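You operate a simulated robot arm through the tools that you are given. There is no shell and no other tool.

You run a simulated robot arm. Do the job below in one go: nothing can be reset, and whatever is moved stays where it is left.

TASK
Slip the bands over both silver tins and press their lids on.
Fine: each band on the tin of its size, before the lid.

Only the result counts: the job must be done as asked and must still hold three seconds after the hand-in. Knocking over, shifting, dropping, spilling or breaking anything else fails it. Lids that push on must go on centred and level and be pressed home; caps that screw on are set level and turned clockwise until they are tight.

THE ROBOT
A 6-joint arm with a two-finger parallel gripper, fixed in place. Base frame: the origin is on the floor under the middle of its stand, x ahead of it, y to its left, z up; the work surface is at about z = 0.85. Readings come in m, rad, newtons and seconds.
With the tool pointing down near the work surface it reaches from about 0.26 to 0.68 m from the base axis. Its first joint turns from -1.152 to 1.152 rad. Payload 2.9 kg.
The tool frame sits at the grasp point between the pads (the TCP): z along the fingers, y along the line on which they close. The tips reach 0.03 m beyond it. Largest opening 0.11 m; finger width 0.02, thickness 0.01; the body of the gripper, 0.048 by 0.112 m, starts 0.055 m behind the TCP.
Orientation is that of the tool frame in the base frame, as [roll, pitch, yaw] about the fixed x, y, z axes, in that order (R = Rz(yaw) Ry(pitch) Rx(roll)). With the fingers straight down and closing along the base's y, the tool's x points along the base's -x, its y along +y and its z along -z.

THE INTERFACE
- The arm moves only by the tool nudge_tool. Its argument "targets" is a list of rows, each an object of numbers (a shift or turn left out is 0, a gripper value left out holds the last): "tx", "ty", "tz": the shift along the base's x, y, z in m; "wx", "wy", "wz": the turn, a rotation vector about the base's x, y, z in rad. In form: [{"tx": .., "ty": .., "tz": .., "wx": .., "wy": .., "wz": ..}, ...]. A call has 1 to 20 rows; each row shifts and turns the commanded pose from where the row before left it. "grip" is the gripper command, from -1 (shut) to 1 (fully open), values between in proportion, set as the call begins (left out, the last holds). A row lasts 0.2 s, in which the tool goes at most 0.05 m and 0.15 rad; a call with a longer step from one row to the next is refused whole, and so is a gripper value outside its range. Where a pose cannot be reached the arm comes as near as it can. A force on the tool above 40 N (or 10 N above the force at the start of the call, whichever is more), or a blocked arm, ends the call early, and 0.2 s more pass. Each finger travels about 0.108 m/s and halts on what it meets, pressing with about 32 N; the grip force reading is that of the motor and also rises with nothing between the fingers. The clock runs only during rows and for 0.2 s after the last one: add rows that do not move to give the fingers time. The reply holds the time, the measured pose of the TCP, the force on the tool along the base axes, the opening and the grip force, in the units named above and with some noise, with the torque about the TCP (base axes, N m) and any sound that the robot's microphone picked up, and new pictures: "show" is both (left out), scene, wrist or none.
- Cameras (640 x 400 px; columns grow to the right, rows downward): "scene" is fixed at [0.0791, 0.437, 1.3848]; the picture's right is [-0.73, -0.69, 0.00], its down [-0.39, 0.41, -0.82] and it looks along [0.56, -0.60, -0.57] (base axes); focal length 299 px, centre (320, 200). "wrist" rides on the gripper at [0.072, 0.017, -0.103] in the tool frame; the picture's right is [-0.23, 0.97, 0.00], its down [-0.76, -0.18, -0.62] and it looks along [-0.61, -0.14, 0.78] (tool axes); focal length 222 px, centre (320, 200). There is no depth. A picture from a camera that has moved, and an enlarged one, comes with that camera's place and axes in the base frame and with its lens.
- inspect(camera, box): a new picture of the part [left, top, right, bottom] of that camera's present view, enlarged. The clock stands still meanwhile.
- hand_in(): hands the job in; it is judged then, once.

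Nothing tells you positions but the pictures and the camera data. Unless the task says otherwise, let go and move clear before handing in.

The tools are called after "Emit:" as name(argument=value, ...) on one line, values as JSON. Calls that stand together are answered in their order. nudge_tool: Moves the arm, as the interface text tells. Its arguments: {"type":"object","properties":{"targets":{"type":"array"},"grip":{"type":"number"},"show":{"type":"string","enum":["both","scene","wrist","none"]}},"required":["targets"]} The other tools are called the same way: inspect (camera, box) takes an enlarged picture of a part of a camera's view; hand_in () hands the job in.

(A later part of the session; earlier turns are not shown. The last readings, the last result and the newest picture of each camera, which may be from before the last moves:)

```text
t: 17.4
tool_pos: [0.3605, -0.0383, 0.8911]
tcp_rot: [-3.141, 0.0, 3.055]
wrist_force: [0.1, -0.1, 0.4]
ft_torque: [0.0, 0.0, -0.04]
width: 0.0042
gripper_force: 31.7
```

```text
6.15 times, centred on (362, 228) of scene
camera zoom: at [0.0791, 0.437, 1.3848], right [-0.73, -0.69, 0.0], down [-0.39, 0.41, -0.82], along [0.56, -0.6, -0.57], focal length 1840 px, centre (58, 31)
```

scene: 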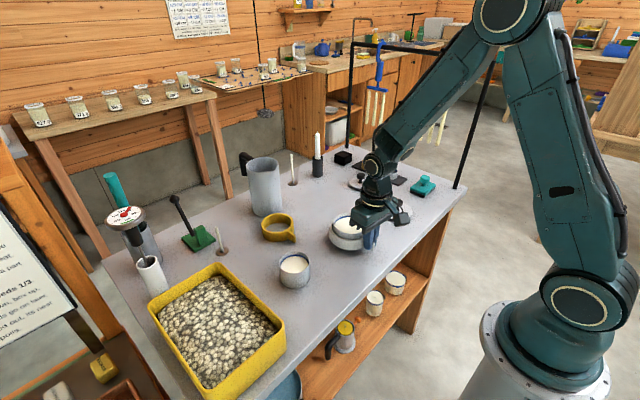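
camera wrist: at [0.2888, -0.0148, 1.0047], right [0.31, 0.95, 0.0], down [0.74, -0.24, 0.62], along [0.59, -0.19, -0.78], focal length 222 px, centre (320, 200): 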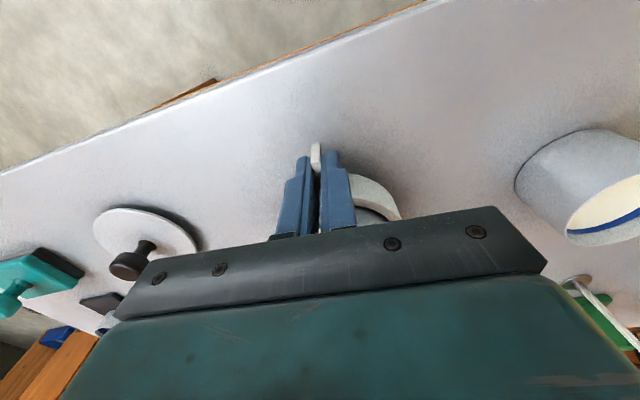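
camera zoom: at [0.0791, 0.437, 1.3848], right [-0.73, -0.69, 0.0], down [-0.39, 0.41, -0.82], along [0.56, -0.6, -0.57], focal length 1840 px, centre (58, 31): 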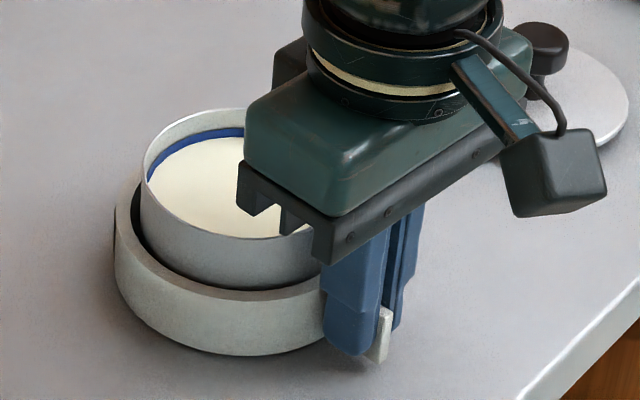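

The band is on the table around the tin. I'll open slightly, and the next step will be to lift clear.

Emit:
nudge_tool(targets=[{"tz": -0.001}, {}], show="none")

Emit:
nudge_tool(targets=[{}, {}, {}], grip=-0.5, show="none")

Emit:
nudge_tool(targets=[{"tz": 0.01}, {"tz": 0.025}, {"tz": 0.035}, {"tz": 0.04}, {}])

Emit:
inspect(camera="scene", box=[325, 195, 400, 260])

```text
t: 18.0
tool_pos: [0.3615, -0.0379, 0.8896]
tcp_rot: [3.141, 0.001, 3.053]
wrist_force: [-0.7, 0.2, 0.1]
ft_torque: [0.01, -0.01, 0.01]
width: 0.0041
gripper_force: 32.0
```

```text
t: 18.8
tool_pos: [0.3615, -0.0379, 0.8902]
tcp_rot: [3.141, 0.0, 3.055]
wrist_force: [0.2, 0.1, 0.5]
ft_torque: [-0.02, 0.0, 0.01]
width: 0.0277
gripper_force: 0.2
```

```text
t: 20.0
tool_pos: [0.3638, -0.0368, 1.0015]
tcp_rot: [-3.141, -0.002, 3.055]
wrist_force: [0.6, 0.4, -0.2]
ft_torque: [0.0, 0.0, 0.01]
width: 0.0274
gripper_force: 0.1
camera wrist: at [0.291, -0.0131, 1.1053], right [0.31, 0.95, 0.0], down [0.74, -0.24, 0.62], along [0.59, -0.19, -0.78], focal length 222 px, centre (320, 200)
```

scene: 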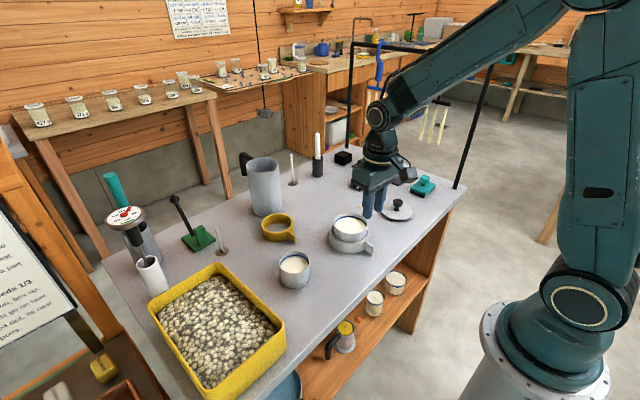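
wrist: 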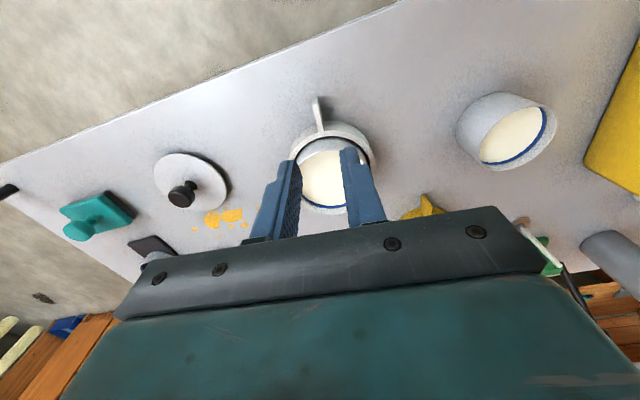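

```text
6.15 times, centred on (362, 228) of scene
camera zoom: at [0.0791, 0.437, 1.3848], right [-0.73, -0.69, 0.0], down [-0.39, 0.41, -0.82], along [0.56, -0.6, -0.57], focal length 1840 px, centre (58, 31)
```

zoom: 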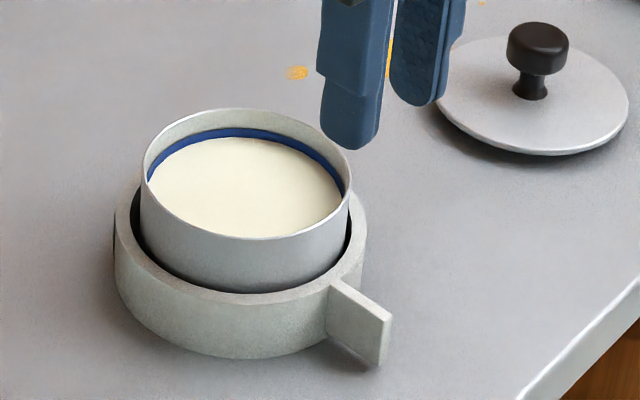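

The white band is seated around the large tin. Next is the yellow band, so I'll move above its tab.

Emit:
nudge_tool(targets=[{"tx": 0.0333, "ty": 0.0206, "tz": -0.002, "wz": 0.047}, {"tx": 0.0333, "ty": 0.0206, "tz": -0.002}, {"tx": 0.0333, "ty": 0.0206, "tz": -0.005}, {"tx": 0.0333, "ty": 0.0206, "tz": -0.006}, {"tx": 0.0333, "ty": 0.0206, "tz": -0.006}, {}, {}], grip=-0.27, show="wrist")

Emit:
inspect(camera="wrist", box=[240, 100, 400, 220])

```text
t: 21.6
tool_pos: [0.5291, 0.0638, 0.9791]
tcp_rot: [3.141, -0.001, 3.102]
wrist_force: [-0.7, 0.7, 0.3]
ft_torque: [0.0, 0.01, 0.02]
width: 0.0403
gripper_force: 0.0
camera wrist: at [0.4562, 0.0837, 1.0832], right [0.27, 0.96, 0.0], down [0.75, -0.21, 0.62], along [0.6, -0.17, -0.78], focal length 222 px, centre (320, 200)
```

wrist: 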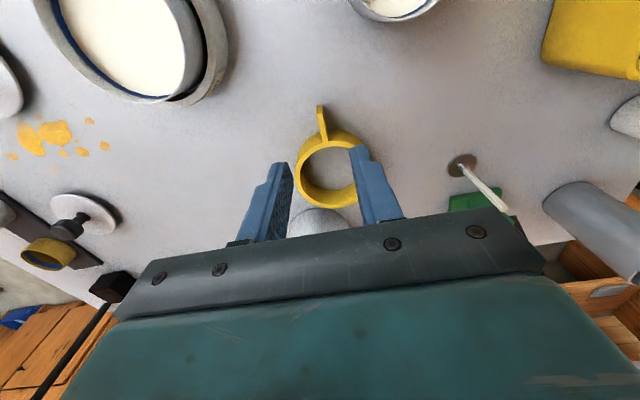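

```text
3.33 times, centred on (320, 160) of wrist
camera zoom: at [0.4562, 0.0837, 1.0832], right [0.27, 0.96, 0.0], down [0.75, -0.21, 0.62], along [0.6, -0.17, -0.78], focal length 740 px, centre (320, 333)
```

zoom: 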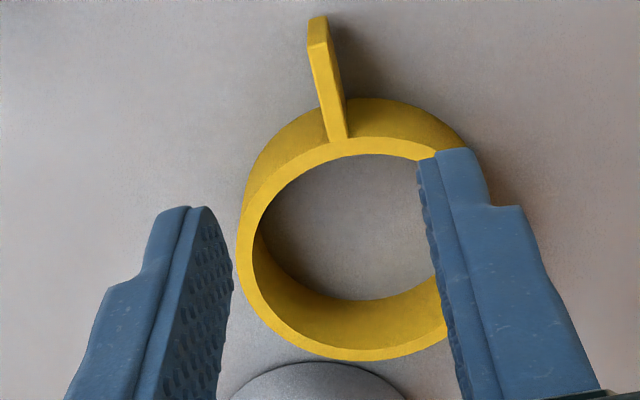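

The yellow tab is between the fingers. I'll shift 1 mm, descend and close.

Emit:
nudge_tool(targets=[{"tx": 0.001, "ty": 0.001, "tz": -0.022}, {"tz": -0.023}, {"tz": -0.022}, {"tz": -0.012}, {"tz": -0.01}, {}], show="wrist")

Emit:
inspect(camera="wrist", box=[230, 120, 410, 240])

Emit:
inspect(camera="scene", box=[250, 190, 330, 250])

```text
t: 23.0
tool_pos: [0.5281, 0.0661, 0.8908]
tcp_rot: [3.141, 0.0, 3.101]
wrist_force: [0.2, -0.6, -0.7]
ft_torque: [0.01, 0.0, -0.05]
width: 0.0401
gripper_force: 0.0
camera wrist: at [0.4552, 0.0851, 0.9945], right [0.27, 0.96, 0.0], down [0.75, -0.21, 0.62], along [0.6, -0.17, -0.78], focal length 222 px, centre (320, 200)
```

wrist: 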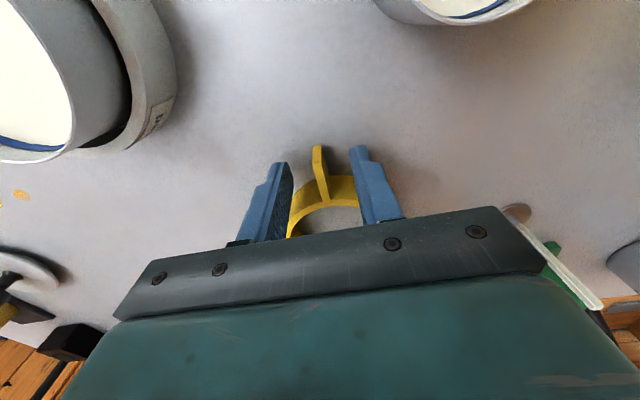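

```text
3.33 times, centred on (320, 180) of wrist
camera zoom: at [0.4552, 0.0851, 0.9945], right [0.27, 0.96, 0.0], down [0.75, -0.21, 0.62], along [0.6, -0.17, -0.78], focal length 740 px, centre (320, 267)
```

zoom: 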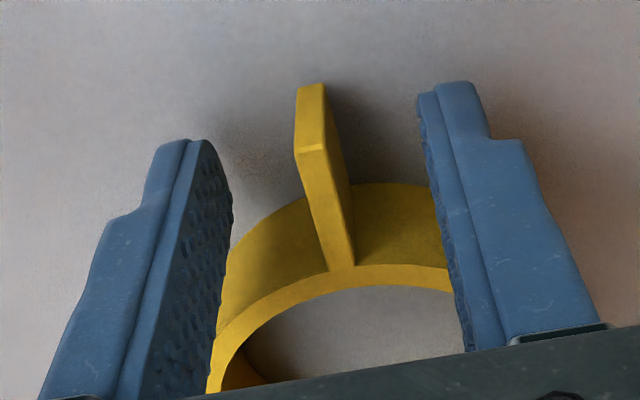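

```text
6.67 times, centred on (290, 220) of scene
camera zoom: at [0.0791, 0.437, 1.3848], right [-0.73, -0.69, 0.0], down [-0.39, 0.41, -0.82], along [0.56, -0.6, -0.57], focal length 1993 px, centre (520, 67)
```

zoom: 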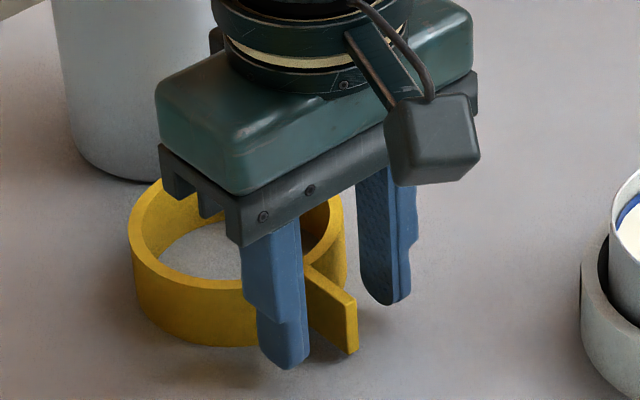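

Everything is lined up, so I'm closing on the yellow tab. I also noticed a mark on the white band and will inspect it.

Emit:
nudge_tool(targets=[{}, {}, {}, {}], grip=-1, show="none")

Emit:
inspect(camera="wrist", box=[230, 120, 410, 240])

Emit:
inspect(camera="wrist", box=[80, 60, 200, 170])

```text
t: 24.0
tool_pos: [0.5288, 0.0651, 0.8901]
tcp_rot: [3.141, 0.001, 3.1]
wrist_force: [-0.3, 0.9, -0.7]
ft_torque: [0.02, 0.02, -0.02]
width: 0.004
gripper_force: 32.2
```

```text
3.33 times, centred on (320, 180) of wrist
camera zoom: at [0.4553, 0.0851, 0.9948], right [0.27, 0.96, 0.0], down [0.75, -0.21, 0.62], along [0.6, -0.17, -0.78], focal length 740 px, centre (320, 267)
```

zoom: 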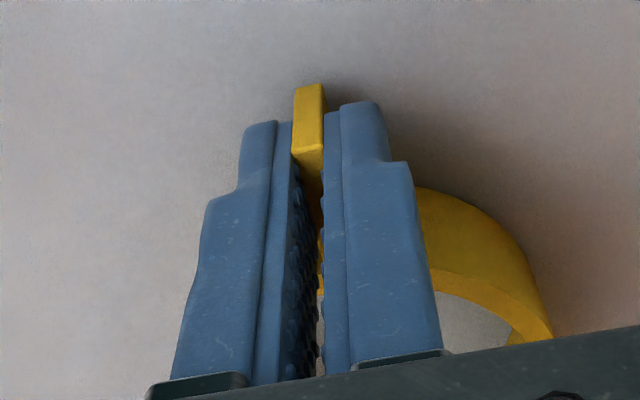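

```text
3.64 times, centred on (140, 115) of wrist
camera zoom: at [0.4553, 0.0851, 0.9948], right [0.27, 0.96, 0.0], down [0.75, -0.21, 0.62], along [0.6, -0.17, -0.78], focal length 808 px, centre (974, 509)
```

zoom: 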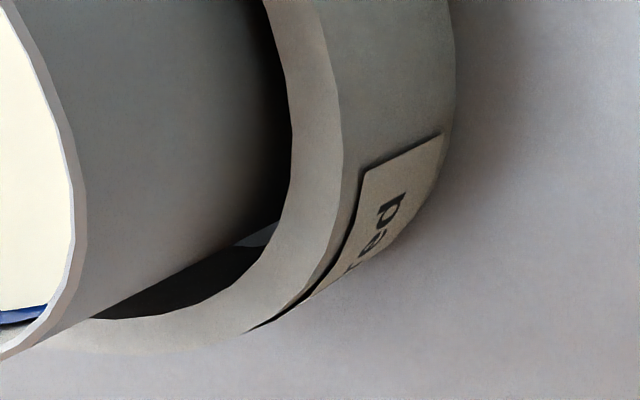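

The yellow tab is held. Next I'll lift and carry the ring over the small tin.

Emit:
nudge_tool(targets=[{"tz": 0.01}, {"tz": 0.02}, {"tz": 0.03}, {"tz": 0.03}, {}, {"tx": -0.025, "ty": 0.0127}, {"tx": -0.035, "ty": 0.018}, {"tx": -0.035, "ty": 0.018}, {"tx": -0.03, "ty": 0.016}, {"tx": -0.025, "ty": 0.012}, {}, {}])

Emit:
inspect(camera="scene", box=[250, 210, 340, 290])

Emit:
inspect(camera="wrist", box=[230, 90, 410, 230])

```text
t: 26.6
tool_pos: [0.3802, 0.1424, 0.9813]
tcp_rot: [-3.14, -0.001, 3.103]
wrist_force: [-0.8, 0.0, -0.4]
ft_torque: [0.0, 0.03, -0.03]
width: 0.0041
gripper_force: 31.6
camera wrist: at [0.3062, 0.1622, 1.0862], right [0.27, 0.96, 0.0], down [0.75, -0.21, 0.62], along [0.6, -0.17, -0.78], focal length 222 px, centre (320, 200)
```

scene: 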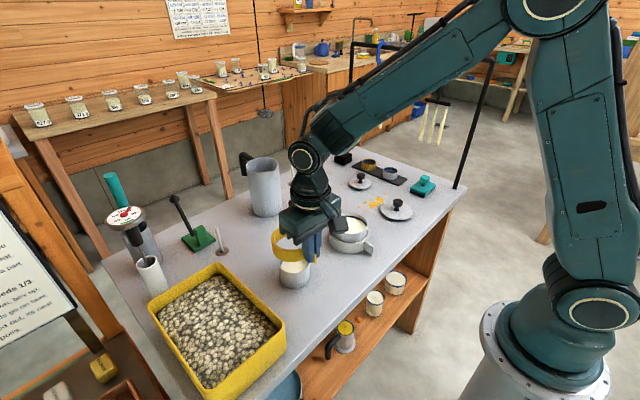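
wrist: 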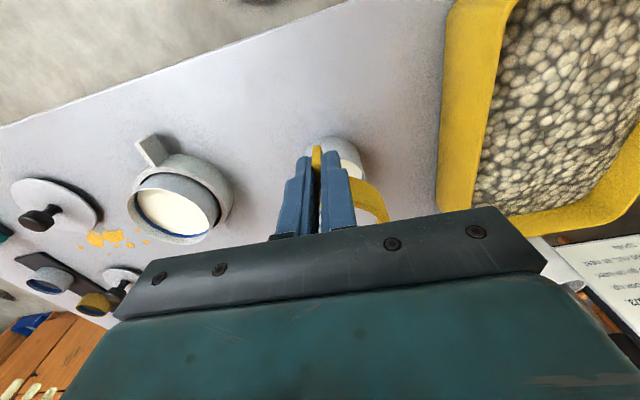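

```text
5.00 times, centred on (295, 250) of scene
camera zoom: at [0.0791, 0.437, 1.3848], right [-0.73, -0.69, 0.0], down [-0.39, 0.41, -0.82], along [0.56, -0.6, -0.57], focal length 1495 px, centre (445, -50)
```

zoom: 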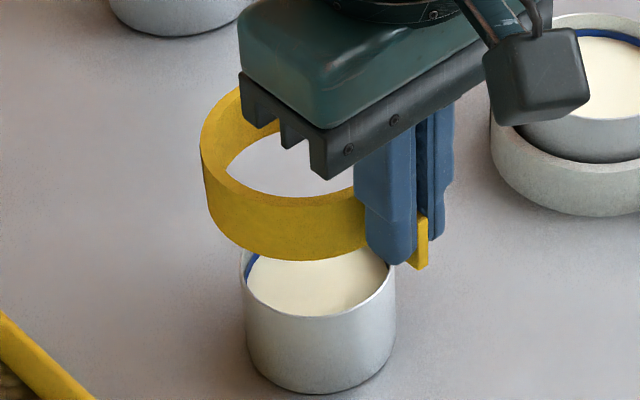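

```text
2.86 times, centred on (320, 160) of wrist
camera zoom: at [0.3062, 0.1622, 1.0862], right [0.27, 0.96, 0.0], down [0.75, -0.21, 0.62], along [0.6, -0.17, -0.78], focal length 635 px, centre (320, 314)
```

zoom: 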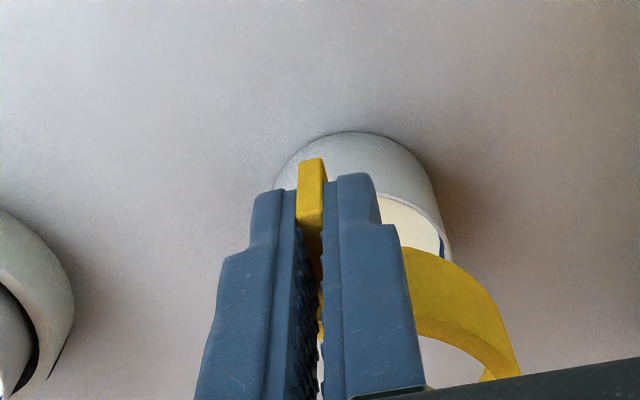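

The yellow ring looks about 3 mm too far left in the scene view. I'll zoom in to measure the offset.

Emit:
inspect(camera="scene", box=[280, 220, 340, 270])

Emit:
inspect(camera="wrist", box=[290, 120, 390, 215])

```text
8.00 times, centred on (310, 245) of scene
camera zoom: at [0.0791, 0.437, 1.3848], right [-0.73, -0.69, 0.0], down [-0.39, 0.41, -0.82], along [0.56, -0.6, -0.57], focal length 2392 px, centre (400, -160)
```

zoom: 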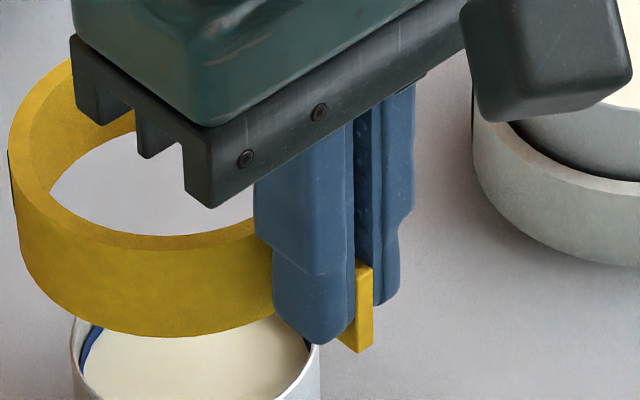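

```text
4.21 times, centred on (340, 168) of wrist
camera zoom: at [0.3062, 0.1622, 1.0862], right [0.27, 0.96, 0.0], down [0.75, -0.21, 0.62], along [0.6, -0.17, -0.78], focal length 935 px, centre (236, 337)
```

zoom: 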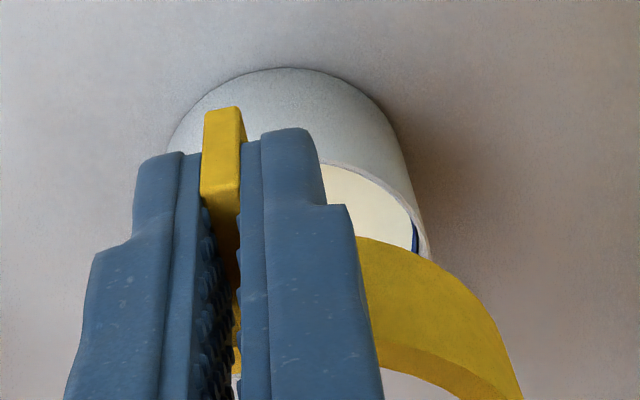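

The ring is about 2.5 mm too far in +x relative to the tin. I'll correct that and lower to just above the rim.

Emit:
nudge_tool(targets=[{"tx": -0.0025, "tz": -0.008}, {"tz": -0.01}, {"tz": -0.01}, {}, {}], show="none")

Emit:
inspect(camera="scene", box=[270, 220, 345, 290])

Emit:
inspect(camera="wrist", box=[290, 120, 390, 215])

```text
t: 27.8
tool_pos: [0.3753, 0.1417, 0.9524]
tcp_rot: [-3.141, 0.0, 3.102]
wrist_force: [-0.3, 0.1, -0.4]
ft_torque: [-0.01, 0.01, 0.0]
width: 0.004
gripper_force: 32.3
```

```text
5.71 times, centred on (308, 255) of scene
camera zoom: at [0.0791, 0.437, 1.3848], right [-0.73, -0.69, 0.0], down [-0.39, 0.41, -0.82], along [0.56, -0.6, -0.57], focal length 1708 px, centre (391, -114)
```

zoom: 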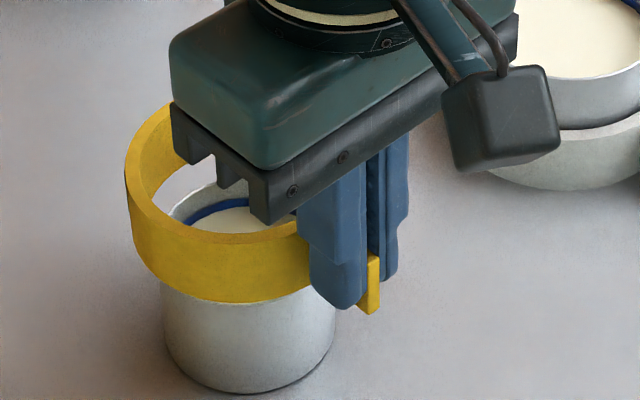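

```text
4.21 times, centred on (340, 168) of wrist
camera zoom: at [0.3031, 0.1621, 1.0569], right [0.27, 0.96, 0.0], down [0.75, -0.21, 0.62], along [0.6, -0.17, -0.78], focal length 935 px, centre (236, 337)
```

zoom: 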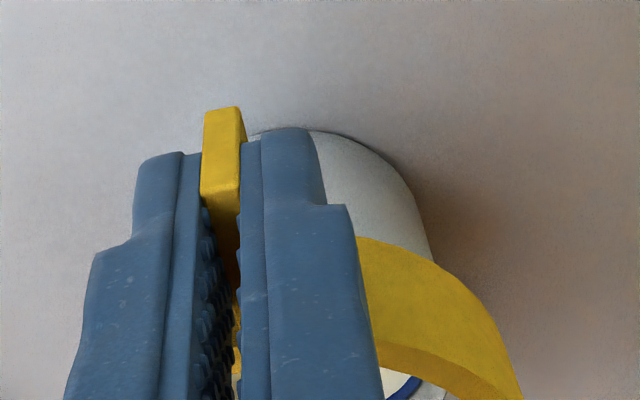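

It's well centred now, so I'll lower the ring around the tin.

Emit:
nudge_tool(targets=[{"tz": -0.006}, {"tz": -0.006}, {"tz": -0.008}, {"tz": -0.01}, {"tz": -0.01}, {"tz": -0.01}, {}], show="none")

Emit:
inspect(camera="scene", box=[270, 220, 345, 290])

```text
t: 29.4
tool_pos: [0.3744, 0.1425, 0.9024]
tcp_rot: [3.142, 0.0, 3.101]
wrist_force: [0.0, 0.0, 0.1]
ft_torque: [-0.01, 0.0, 0.02]
width: 0.0041
gripper_force: 32.1
```

```text
5.71 times, centred on (308, 255) of scene
camera zoom: at [0.0791, 0.437, 1.3848], right [-0.73, -0.69, 0.0], down [-0.39, 0.41, -0.82], along [0.56, -0.6, -0.57], focal length 1708 px, centre (391, -114)
```

zoom: 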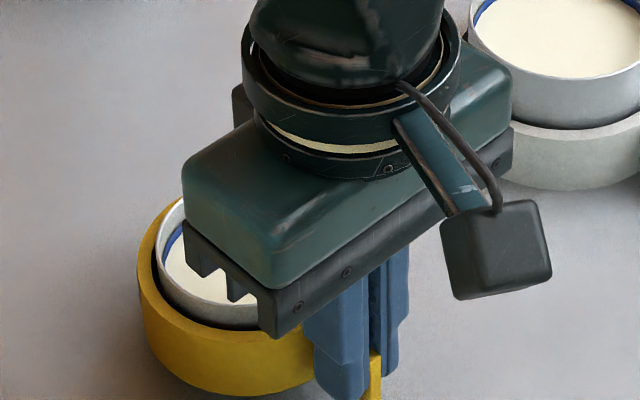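

The ring is around the tin. Next comes the final lowering, the release and the lift.

Emit:
nudge_tool(targets=[{"tz": -0.004}, {"tz": -0.004}, {"tz": -0.0035}, {}, {}], show="none")

Emit:
nudge_tool(targets=[{}, {}, {}], grip=-0.5, show="none")

Emit:
nudge_tool(targets=[{"tz": 0.01}, {"tz": 0.025}, {"tz": 0.035}, {"tz": 0.04}, {}])

Emit:
inspect(camera="scene", box=[270, 220, 345, 290])

```text
t: 30.6
tool_pos: [0.3745, 0.1411, 0.8904]
tcp_rot: [-3.142, 0.0, 3.102]
wrist_force: [-0.2, -0.3, 1.0]
ft_torque: [-0.02, -0.02, 0.0]
width: 0.0041
gripper_force: 31.8
```

```text
t: 31.4
tool_pos: [0.3754, 0.1422, 0.8915]
tcp_rot: [3.141, -0.001, 3.102]
wrist_force: [-1.0, 0.8, -0.5]
ft_torque: [-0.02, 0.01, -0.04]
width: 0.0275
gripper_force: 0.1
```

```text
t: 32.6
tool_pos: [0.3766, 0.1425, 1.0002]
tcp_rot: [-3.141, 0.001, 3.102]
wrist_force: [-0.2, 0.0, -0.7]
ft_torque: [-0.03, -0.02, -0.02]
width: 0.0272
gripper_force: 0.1
camera wrist: at [0.3033, 0.1627, 1.1051], right [0.27, 0.96, 0.0], down [0.75, -0.21, 0.62], along [0.6, -0.17, -0.78], focal length 222 px, centre (320, 200)
```

scene: 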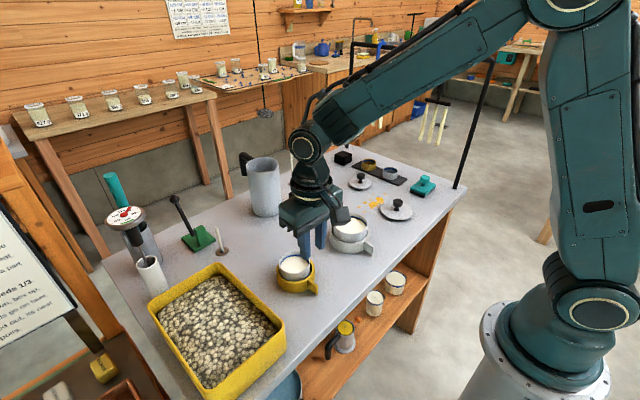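
wrist: 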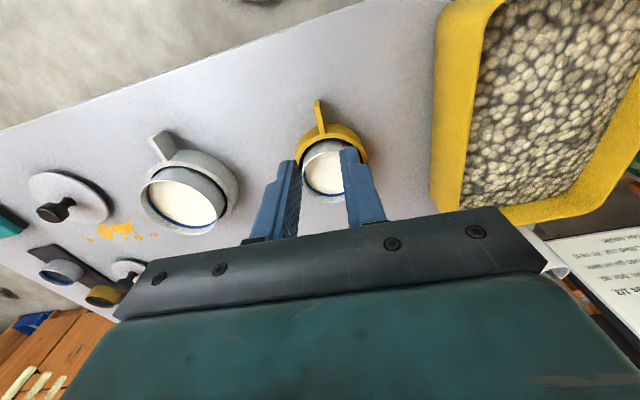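

```text
5.71 times, centred on (308, 255) of scene
camera zoom: at [0.0791, 0.437, 1.3848], right [-0.73, -0.69, 0.0], down [-0.39, 0.41, -0.82], along [0.56, -0.6, -0.57], focal length 1708 px, centre (391, -114)
```

zoom: 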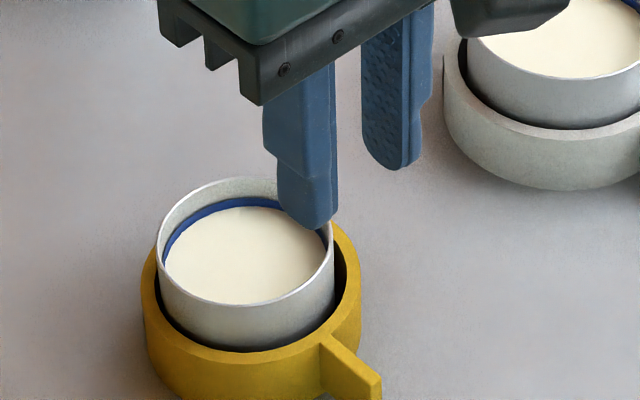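

Both bands are seated. Now for the lids: I'll move to view the large lid.

Emit:
nudge_tool(targets=[{"tx": -0.0082, "ty": -0.0394, "tz": 0.002, "wz": 0.04}, {"tx": -0.0082, "ty": -0.0394, "tz": 0.002}, {"tx": -0.0082, "ty": -0.0394, "tz": 0.002}, {"tx": -0.0082, "ty": -0.0394, "tz": 0.002}, {"tx": -0.0082, "ty": -0.0394, "tz": 0.002}, {"tx": -0.0082, "ty": -0.0394, "tz": 0.002}, {"tx": -0.0082, "ty": -0.0394, "tz": 0.002}, {"tx": -0.0082, "ty": -0.0394, "tz": 0.002}, {"tx": -0.0082, "ty": -0.0394, "tz": 0.002}, {}, {}], grip=1)

Emit:
inspect(camera="wrist", box=[260, 110, 390, 220])

Emit:
inspect(camera="scene", box=[365, 180, 435, 235])

Emit:
inspect(camera="scene", box=[270, 200, 390, 300])

```text
t: 35.0
tool_pos: [0.302, -0.2142, 1.0167]
tcp_rot: [-3.14, 0.0, -3.141]
wrist_force: [0.1, 0.4, -0.7]
ft_torque: [0.0, -0.02, 0.02]
width: 0.1101
gripper_force: 0.0
camera wrist: at [0.2287, -0.1964, 1.1214], right [0.23, 0.97, 0.0], down [0.76, -0.18, 0.62], along [0.61, -0.14, -0.78], focal length 222 px, centre (320, 200)
```

scene: 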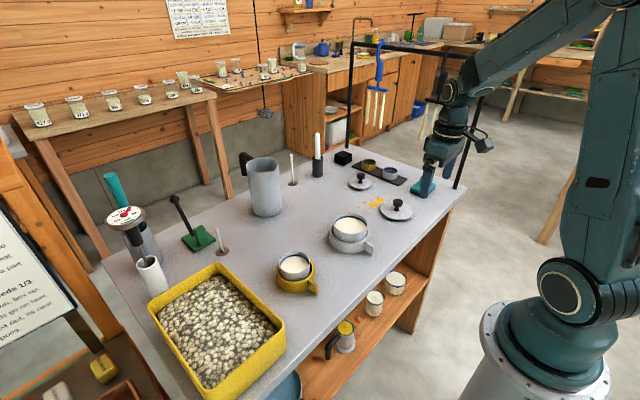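
wrist: 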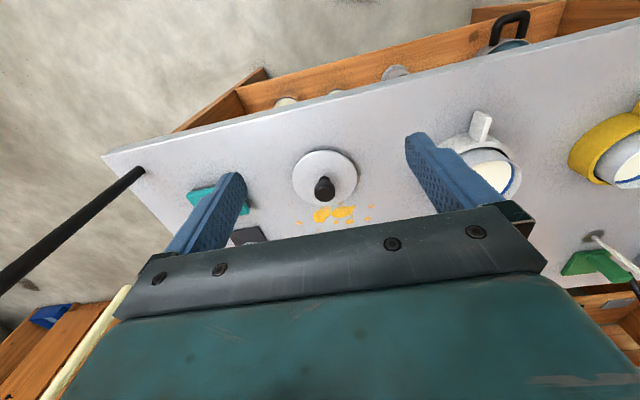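

```text
3.64 times, centred on (325, 165) of wrist
camera zoom: at [0.2287, -0.1964, 1.1214], right [0.23, 0.97, 0.0], down [0.76, -0.18, 0.62], along [0.61, -0.14, -0.78], focal length 808 px, centre (302, 327)
```

zoom: 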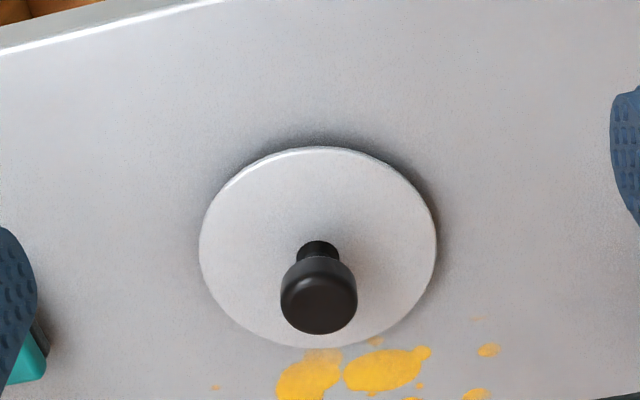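

```text
7.27 times, centred on (400, 208) of scene
camera zoom: at [0.0791, 0.4369, 1.3848], right [-0.73, -0.69, 0.0], down [-0.39, 0.41, -0.82], along [0.56, -0.6, -0.57], focal length 2174 px, centre (-262, 146)
```

zoom: 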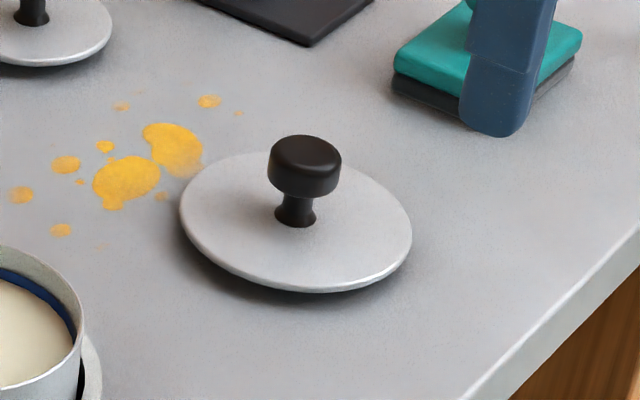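

```text
4.00 times, centred on (330, 250) of scene
camera zoom: at [0.0791, 0.4369, 1.3848], right [-0.73, -0.69, 0.0], down [-0.39, 0.41, -0.82], along [0.56, -0.6, -0.57], focal length 1196 px, centre (280, 0)
```

zoom: 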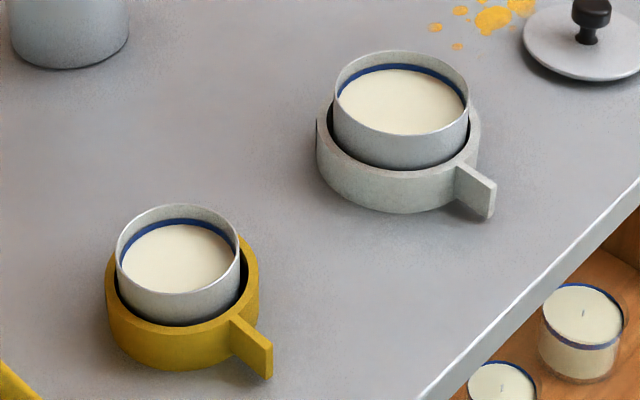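

The large lid measures about 0.0925 m across and is centred near (0.3997, -0.2293). The knob cap is about 29 mm wide and its top is near z≈0.892. I'll hover above it with the fingers half-open.

Emit:
nudge_tool(targets=[{"tx": 0.0242, "ty": -0.0044, "tz": -0.0149}, {"tx": 0.0242, "ty": -0.0044, "tz": -0.0149}, {"tx": 0.0242, "ty": -0.0044, "tz": -0.0149}, {"tx": 0.0242, "ty": -0.0044, "tz": -0.0149}, {}, {}], grip=0.05)

Emit:
inspect(camera="scene", box=[365, 160, 435, 230])

Emit:
inspect(camera="wrist", box=[230, 100, 410, 230])

```text
t: 36.4
tool_pos: [0.3991, -0.23, 0.9611]
tcp_rot: [-3.14, 0.0, 3.14]
wrist_force: [0.4, 0.1, 0.3]
ft_torque: [-0.01, -0.01, -0.01]
width: 0.0577
gripper_force: 0.1
camera wrist: at [0.3251, -0.2133, 1.0655], right [0.23, 0.97, 0.0], down [0.76, -0.18, 0.62], along [0.61, -0.14, -0.78], focal length 222 px, centre (320, 200)
```

scene: 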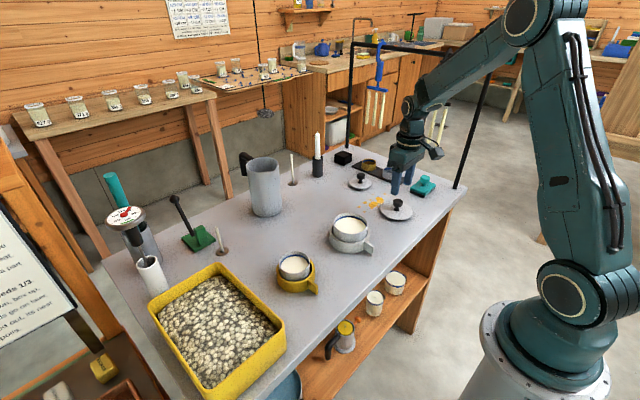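
wrist: 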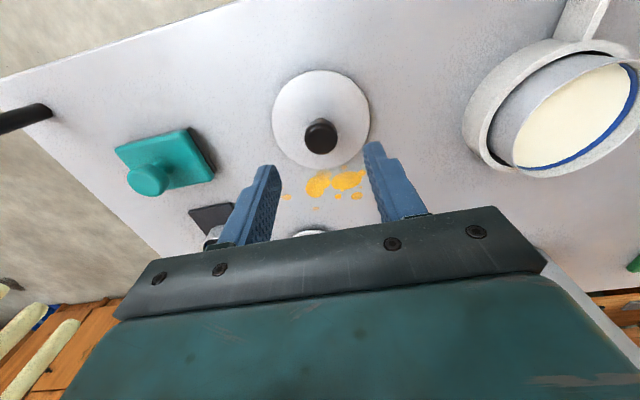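

```text
5.71 times, centred on (400, 195) of scene
camera zoom: at [0.0791, 0.437, 1.3848], right [-0.73, -0.69, 0.0], down [-0.39, 0.41, -0.82], along [0.56, -0.6, -0.57], focal length 1708 px, centre (-137, 229)
```

zoom: 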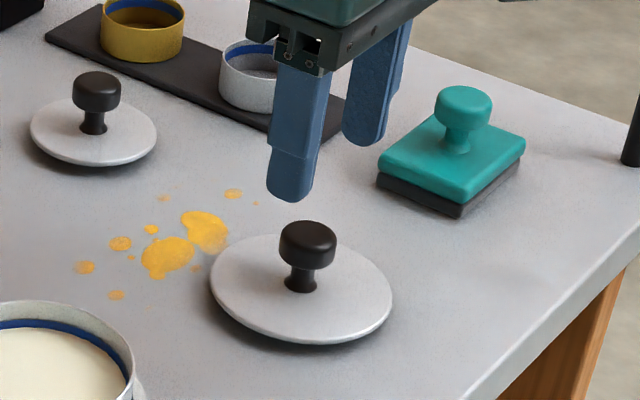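

```text
3.08 times, centred on (320, 165) of wrist
camera zoom: at [0.3251, -0.2133, 1.0655], right [0.23, 0.97, 0.0], down [0.76, -0.18, 0.62], along [0.61, -0.14, -0.78], focal length 684 px, centre (320, 308)
```

zoom: 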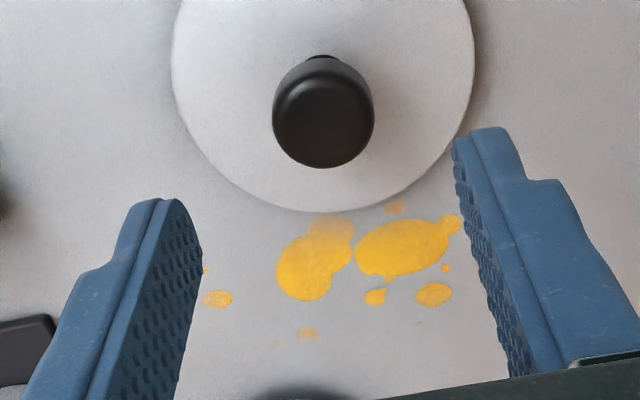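

The fingers straddle the knob with about 1 mm of offset. I'll descend to knob height, keeping the tips above the disc.

Emit:
nudge_tool(targets=[{"tx": -0.001, "tz": -0.02}, {"tz": -0.02}, {"tz": -0.015}, {"tz": -0.008}, {}], show="none")

Emit:
inspect(camera="scene", box=[365, 165, 435, 230])

Emit:
inspect(camera="wrist", box=[230, 120, 410, 240])

```text
t: 37.6
tool_pos: [0.3977, -0.2286, 0.8964]
tcp_rot: [3.141, -0.001, 3.14]
wrist_force: [-0.6, 0.3, -0.6]
ft_torque: [0.0, 0.01, -0.01]
width: 0.0578
gripper_force: 0.1
```

```text
6.15 times, centred on (400, 198) of scene
camera zoom: at [0.0791, 0.437, 1.3848], right [-0.73, -0.69, 0.0], down [-0.39, 0.41, -0.82], along [0.56, -0.6, -0.57], focal length 1840 px, centre (-172, 215)
```

zoom: 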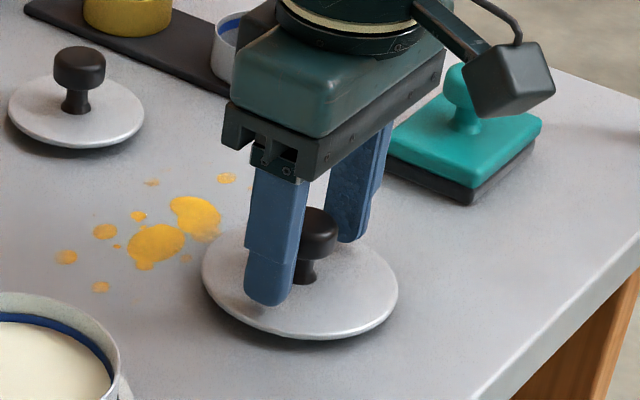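

```text
3.33 times, centred on (320, 180) of wrist
camera zoom: at [0.3246, -0.2127, 1.0002], right [0.23, 0.97, 0.0], down [0.76, -0.18, 0.62], along [0.61, -0.14, -0.78], focal length 740 px, centre (320, 267)
```

zoom: 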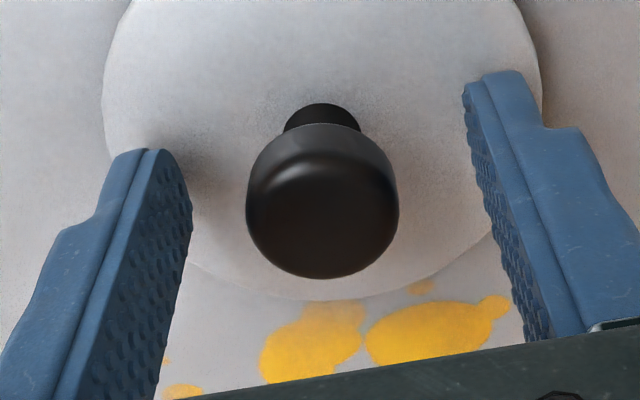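

The knob is centred between the pads, so I'm closing on it.

Emit:
nudge_tool(targets=[{"tz": -0.002}, {}, {}, {}, {}], grip=-1, show="none")

Emit:
inspect(camera="wrist", box=[230, 100, 410, 220])

Emit:
inspect(camera="scene", box=[365, 165, 435, 230])

```text
t: 38.8
tool_pos: [0.3985, -0.2309, 0.8948]
tcp_rot: [3.141, 0.003, -3.141]
wrist_force: [-1.9, 0.2, 12.7]
ft_torque: [0.05, 0.06, 0.0]
width: 0.0268
gripper_force: 32.3
```

```text
3.33 times, centred on (320, 160) of wrist
camera zoom: at [0.3247, -0.2129, 0.999], right [0.23, 0.97, 0.0], down [0.76, -0.18, 0.62], along [0.61, -0.14, -0.78], focal length 740 px, centre (320, 333)
```

zoom: 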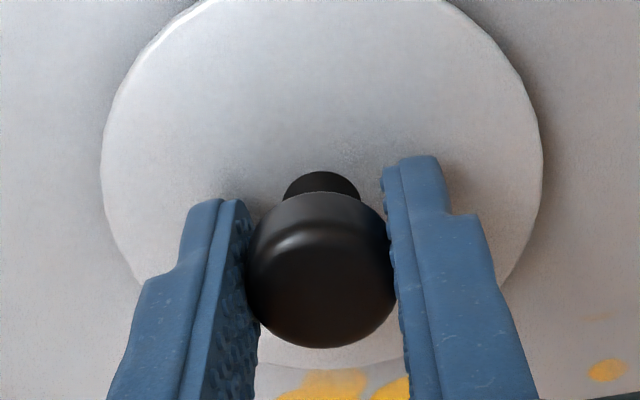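

```text
6.15 times, centred on (400, 198) of scene
camera zoom: at [0.0789, 0.4371, 1.3848], right [-0.73, -0.69, 0.0], down [-0.39, 0.41, -0.82], along [0.56, -0.6, -0.57], focal length 1840 px, centre (-172, 215)
```

zoom: 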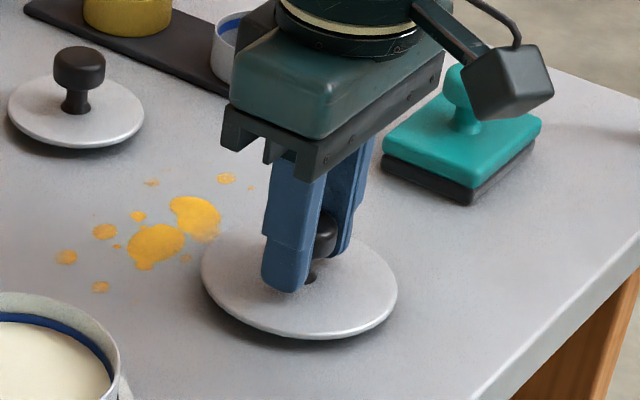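

I have the knob at 27 mm width. There's a 12.7 N upward force on the tool, so I'll lift a little and check that the lid follows and hangs level.

Emit:
nudge_tool(targets=[{"tz": 0.003}, {"tz": 0.007}, {"tz": 0.01}, {}], show="none")

Emit:
inspect(camera="scene", box=[365, 155, 435, 220])

Emit:
inspect(camera="wrist", box=[230, 100, 410, 220])

```text
t: 39.8
tool_pos: [0.3991, -0.2296, 0.9136]
tcp_rot: [-3.14, -0.001, -3.141]
wrist_force: [0.2, 0.0, -1.0]
ft_torque: [-0.01, 0.0, -0.02]
width: 0.0269
gripper_force: 32.1
```

```text
6.15 times, centred on (400, 188) of scene
camera zoom: at [0.0791, 0.437, 1.3848], right [-0.73, -0.69, 0.0], down [-0.39, 0.41, -0.82], along [0.56, -0.6, -0.57], focal length 1840 px, centre (-172, 277)
```

zoom: 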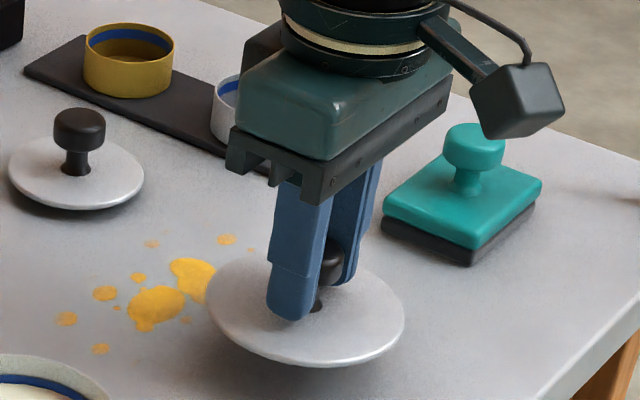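

```text
3.33 times, centred on (320, 160) of wrist
camera zoom: at [0.3251, -0.2128, 1.0185], right [0.23, 0.97, 0.0], down [0.76, -0.18, 0.62], along [0.61, -0.14, -0.78], focal length 740 px, centre (320, 333)
```

zoom: 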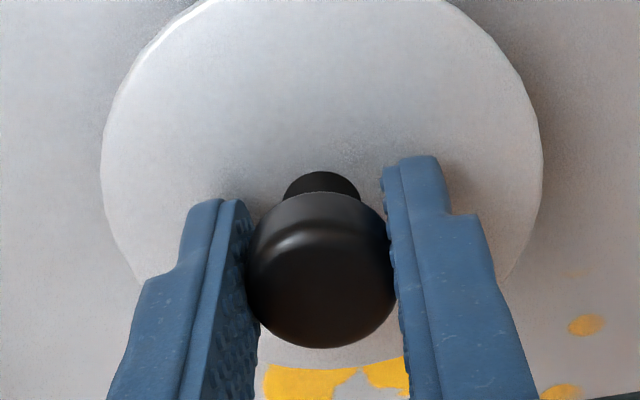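

The lid is level and rigid in the grip. Next I'll lift it to clear the rim and carry it over the large tin.

Emit:
nudge_tool(targets=[{"tz": 0.02}, {"tz": 0.02}, {"tz": 0.02}, {"tx": 0.004, "ty": 0.0254}, {"tx": 0.006, "ty": 0.037}, {"tx": 0.006, "ty": 0.037}, {"tx": 0.006, "ty": 0.037}, {"tx": 0.005, "ty": 0.03}, {"tx": 0.0031, "ty": 0.019}, {}, {}])

Emit:
inspect(camera="scene", box=[315, 185, 385, 255])

Emit:
inspect(camera="wrist", box=[230, 80, 430, 220])

```text
t: 42.2
tool_pos: [0.4279, -0.0446, 0.9738]
tcp_rot: [3.141, 0.0, 3.141]
wrist_force: [0.0, -0.1, 0.3]
ft_torque: [0.0, -0.02, 0.02]
width: 0.0264
gripper_force: 31.7
camera wrist: at [0.3541, -0.0277, 1.0775], right [0.23, 0.97, 0.0], down [0.76, -0.18, 0.62], along [0.61, -0.14, -0.78], focal length 222 px, centre (320, 200)
```

scene: 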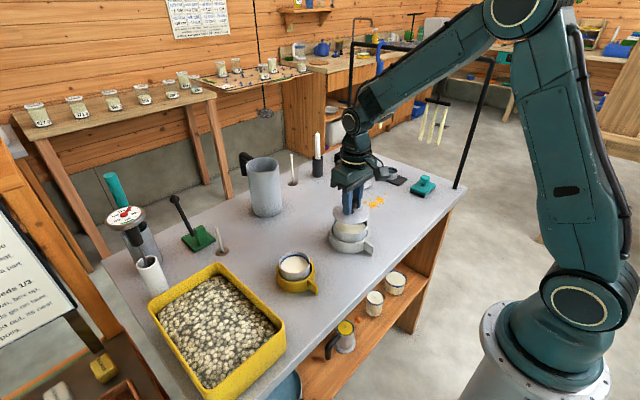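
wrist: 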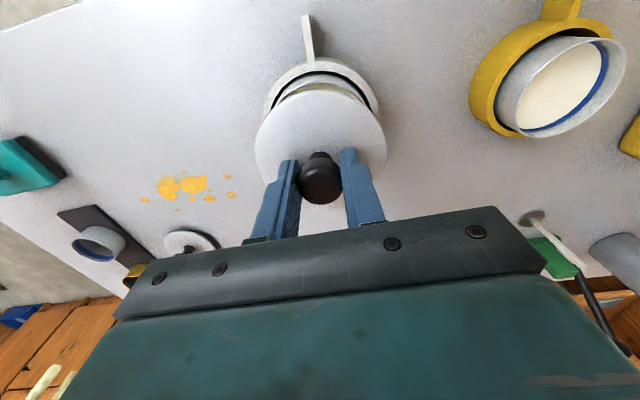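

```text
5.71 times, centred on (350, 220) of scene
camera zoom: at [0.0791, 0.437, 1.3848], right [-0.73, -0.69, 0.0], down [-0.39, 0.41, -0.82], along [0.56, -0.6, -0.57], focal length 1708 px, centre (149, 86)
```

zoom: 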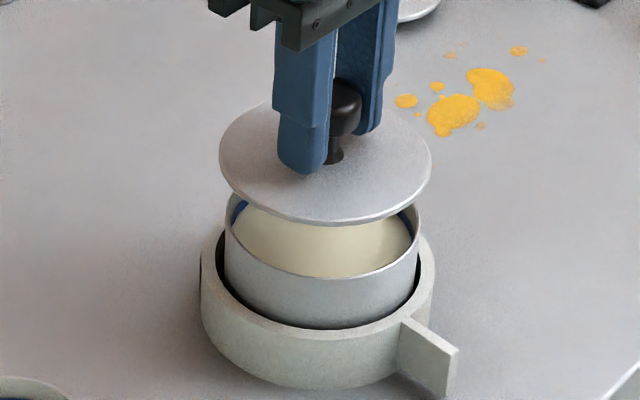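

```text
2.86 times, centred on (330, 150) of wrist
camera zoom: at [0.3541, -0.0277, 1.0775], right [0.23, 0.97, 0.0], down [0.76, -0.18, 0.62], along [0.61, -0.14, -0.78], focal length 635 px, centre (291, 343)
```

zoom: 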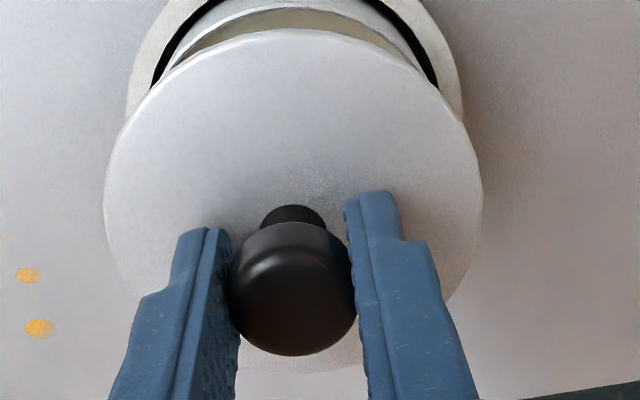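

Lid and tin look close to centred. I'll zoom in to measure the remaining offset.

Emit:
inspect(camera="scene", box=[326, 200, 376, 240])

Emit:
inspect(camera="wrist", box=[250, 50, 400, 130])

```text
10.00 times, centred on (351, 220) of scene
camera zoom: at [0.0791, 0.437, 1.3848], right [-0.73, -0.69, 0.0], down [-0.39, 0.41, -0.82], along [0.56, -0.6, -0.57], focal length 2989 px, centre (10, 0)
```

zoom: 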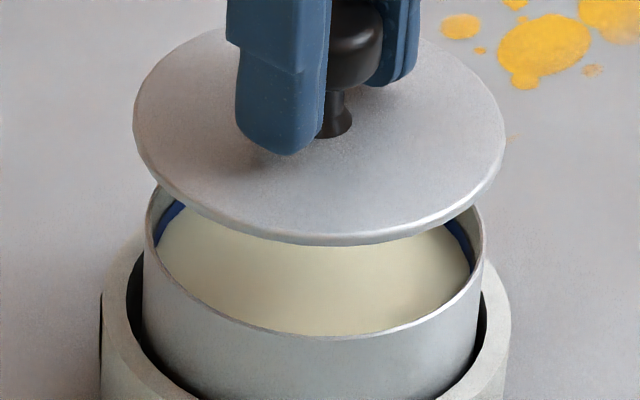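

```text
4.27 times, centred on (325, 90) of wrist
camera zoom: at [0.3541, -0.0277, 1.0775], right [0.23, 0.97, 0.0], down [0.76, -0.18, 0.62], along [0.61, -0.14, -0.78], focal length 948 px, centre (299, 669)
```

zoom: 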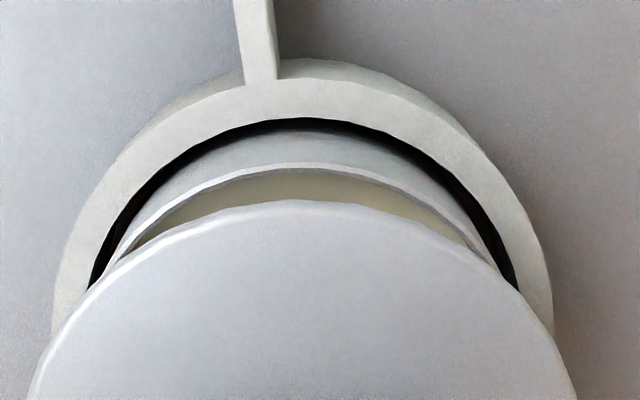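

The measurements put the lid about 1 mm too far in +x. I'll correct that and lower it to a few millimetres above the rim.

Emit:
nudge_tool(targets=[{"tx": -0.001}, {"tz": -0.009}, {"tz": -0.009}, {}, {}], show="none")

Emit:
inspect(camera="scene", box=[326, 200, 376, 240])

Emit:
inspect(camera="wrist", box=[250, 60, 400, 140])

```text
t: 43.4
tool_pos: [0.4273, -0.0448, 0.955]
tcp_rot: [-3.141, -0.001, -3.141]
wrist_force: [-0.1, -0.1, -0.1]
ft_torque: [0.0, -0.01, 0.0]
width: 0.0269
gripper_force: 32.0
```

```text
10.00 times, centred on (351, 220) of scene
camera zoom: at [0.0791, 0.437, 1.3848], right [-0.73, -0.69, 0.0], down [-0.39, 0.41, -0.82], along [0.56, -0.6, -0.57], focal length 2989 px, centre (10, 0)
```

zoom: 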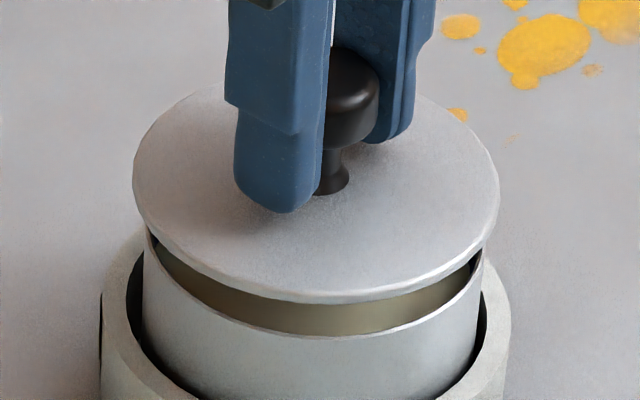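

```text
4.27 times, centred on (325, 100) of wrist
camera zoom: at [0.3538, -0.0279, 1.0598], right [0.23, 0.97, 0.0], down [0.76, -0.18, 0.62], along [0.61, -0.14, -0.78], focal length 948 px, centre (299, 627)
```

zoom: 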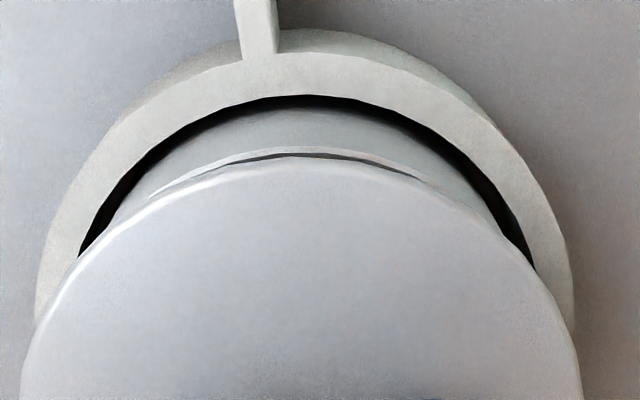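

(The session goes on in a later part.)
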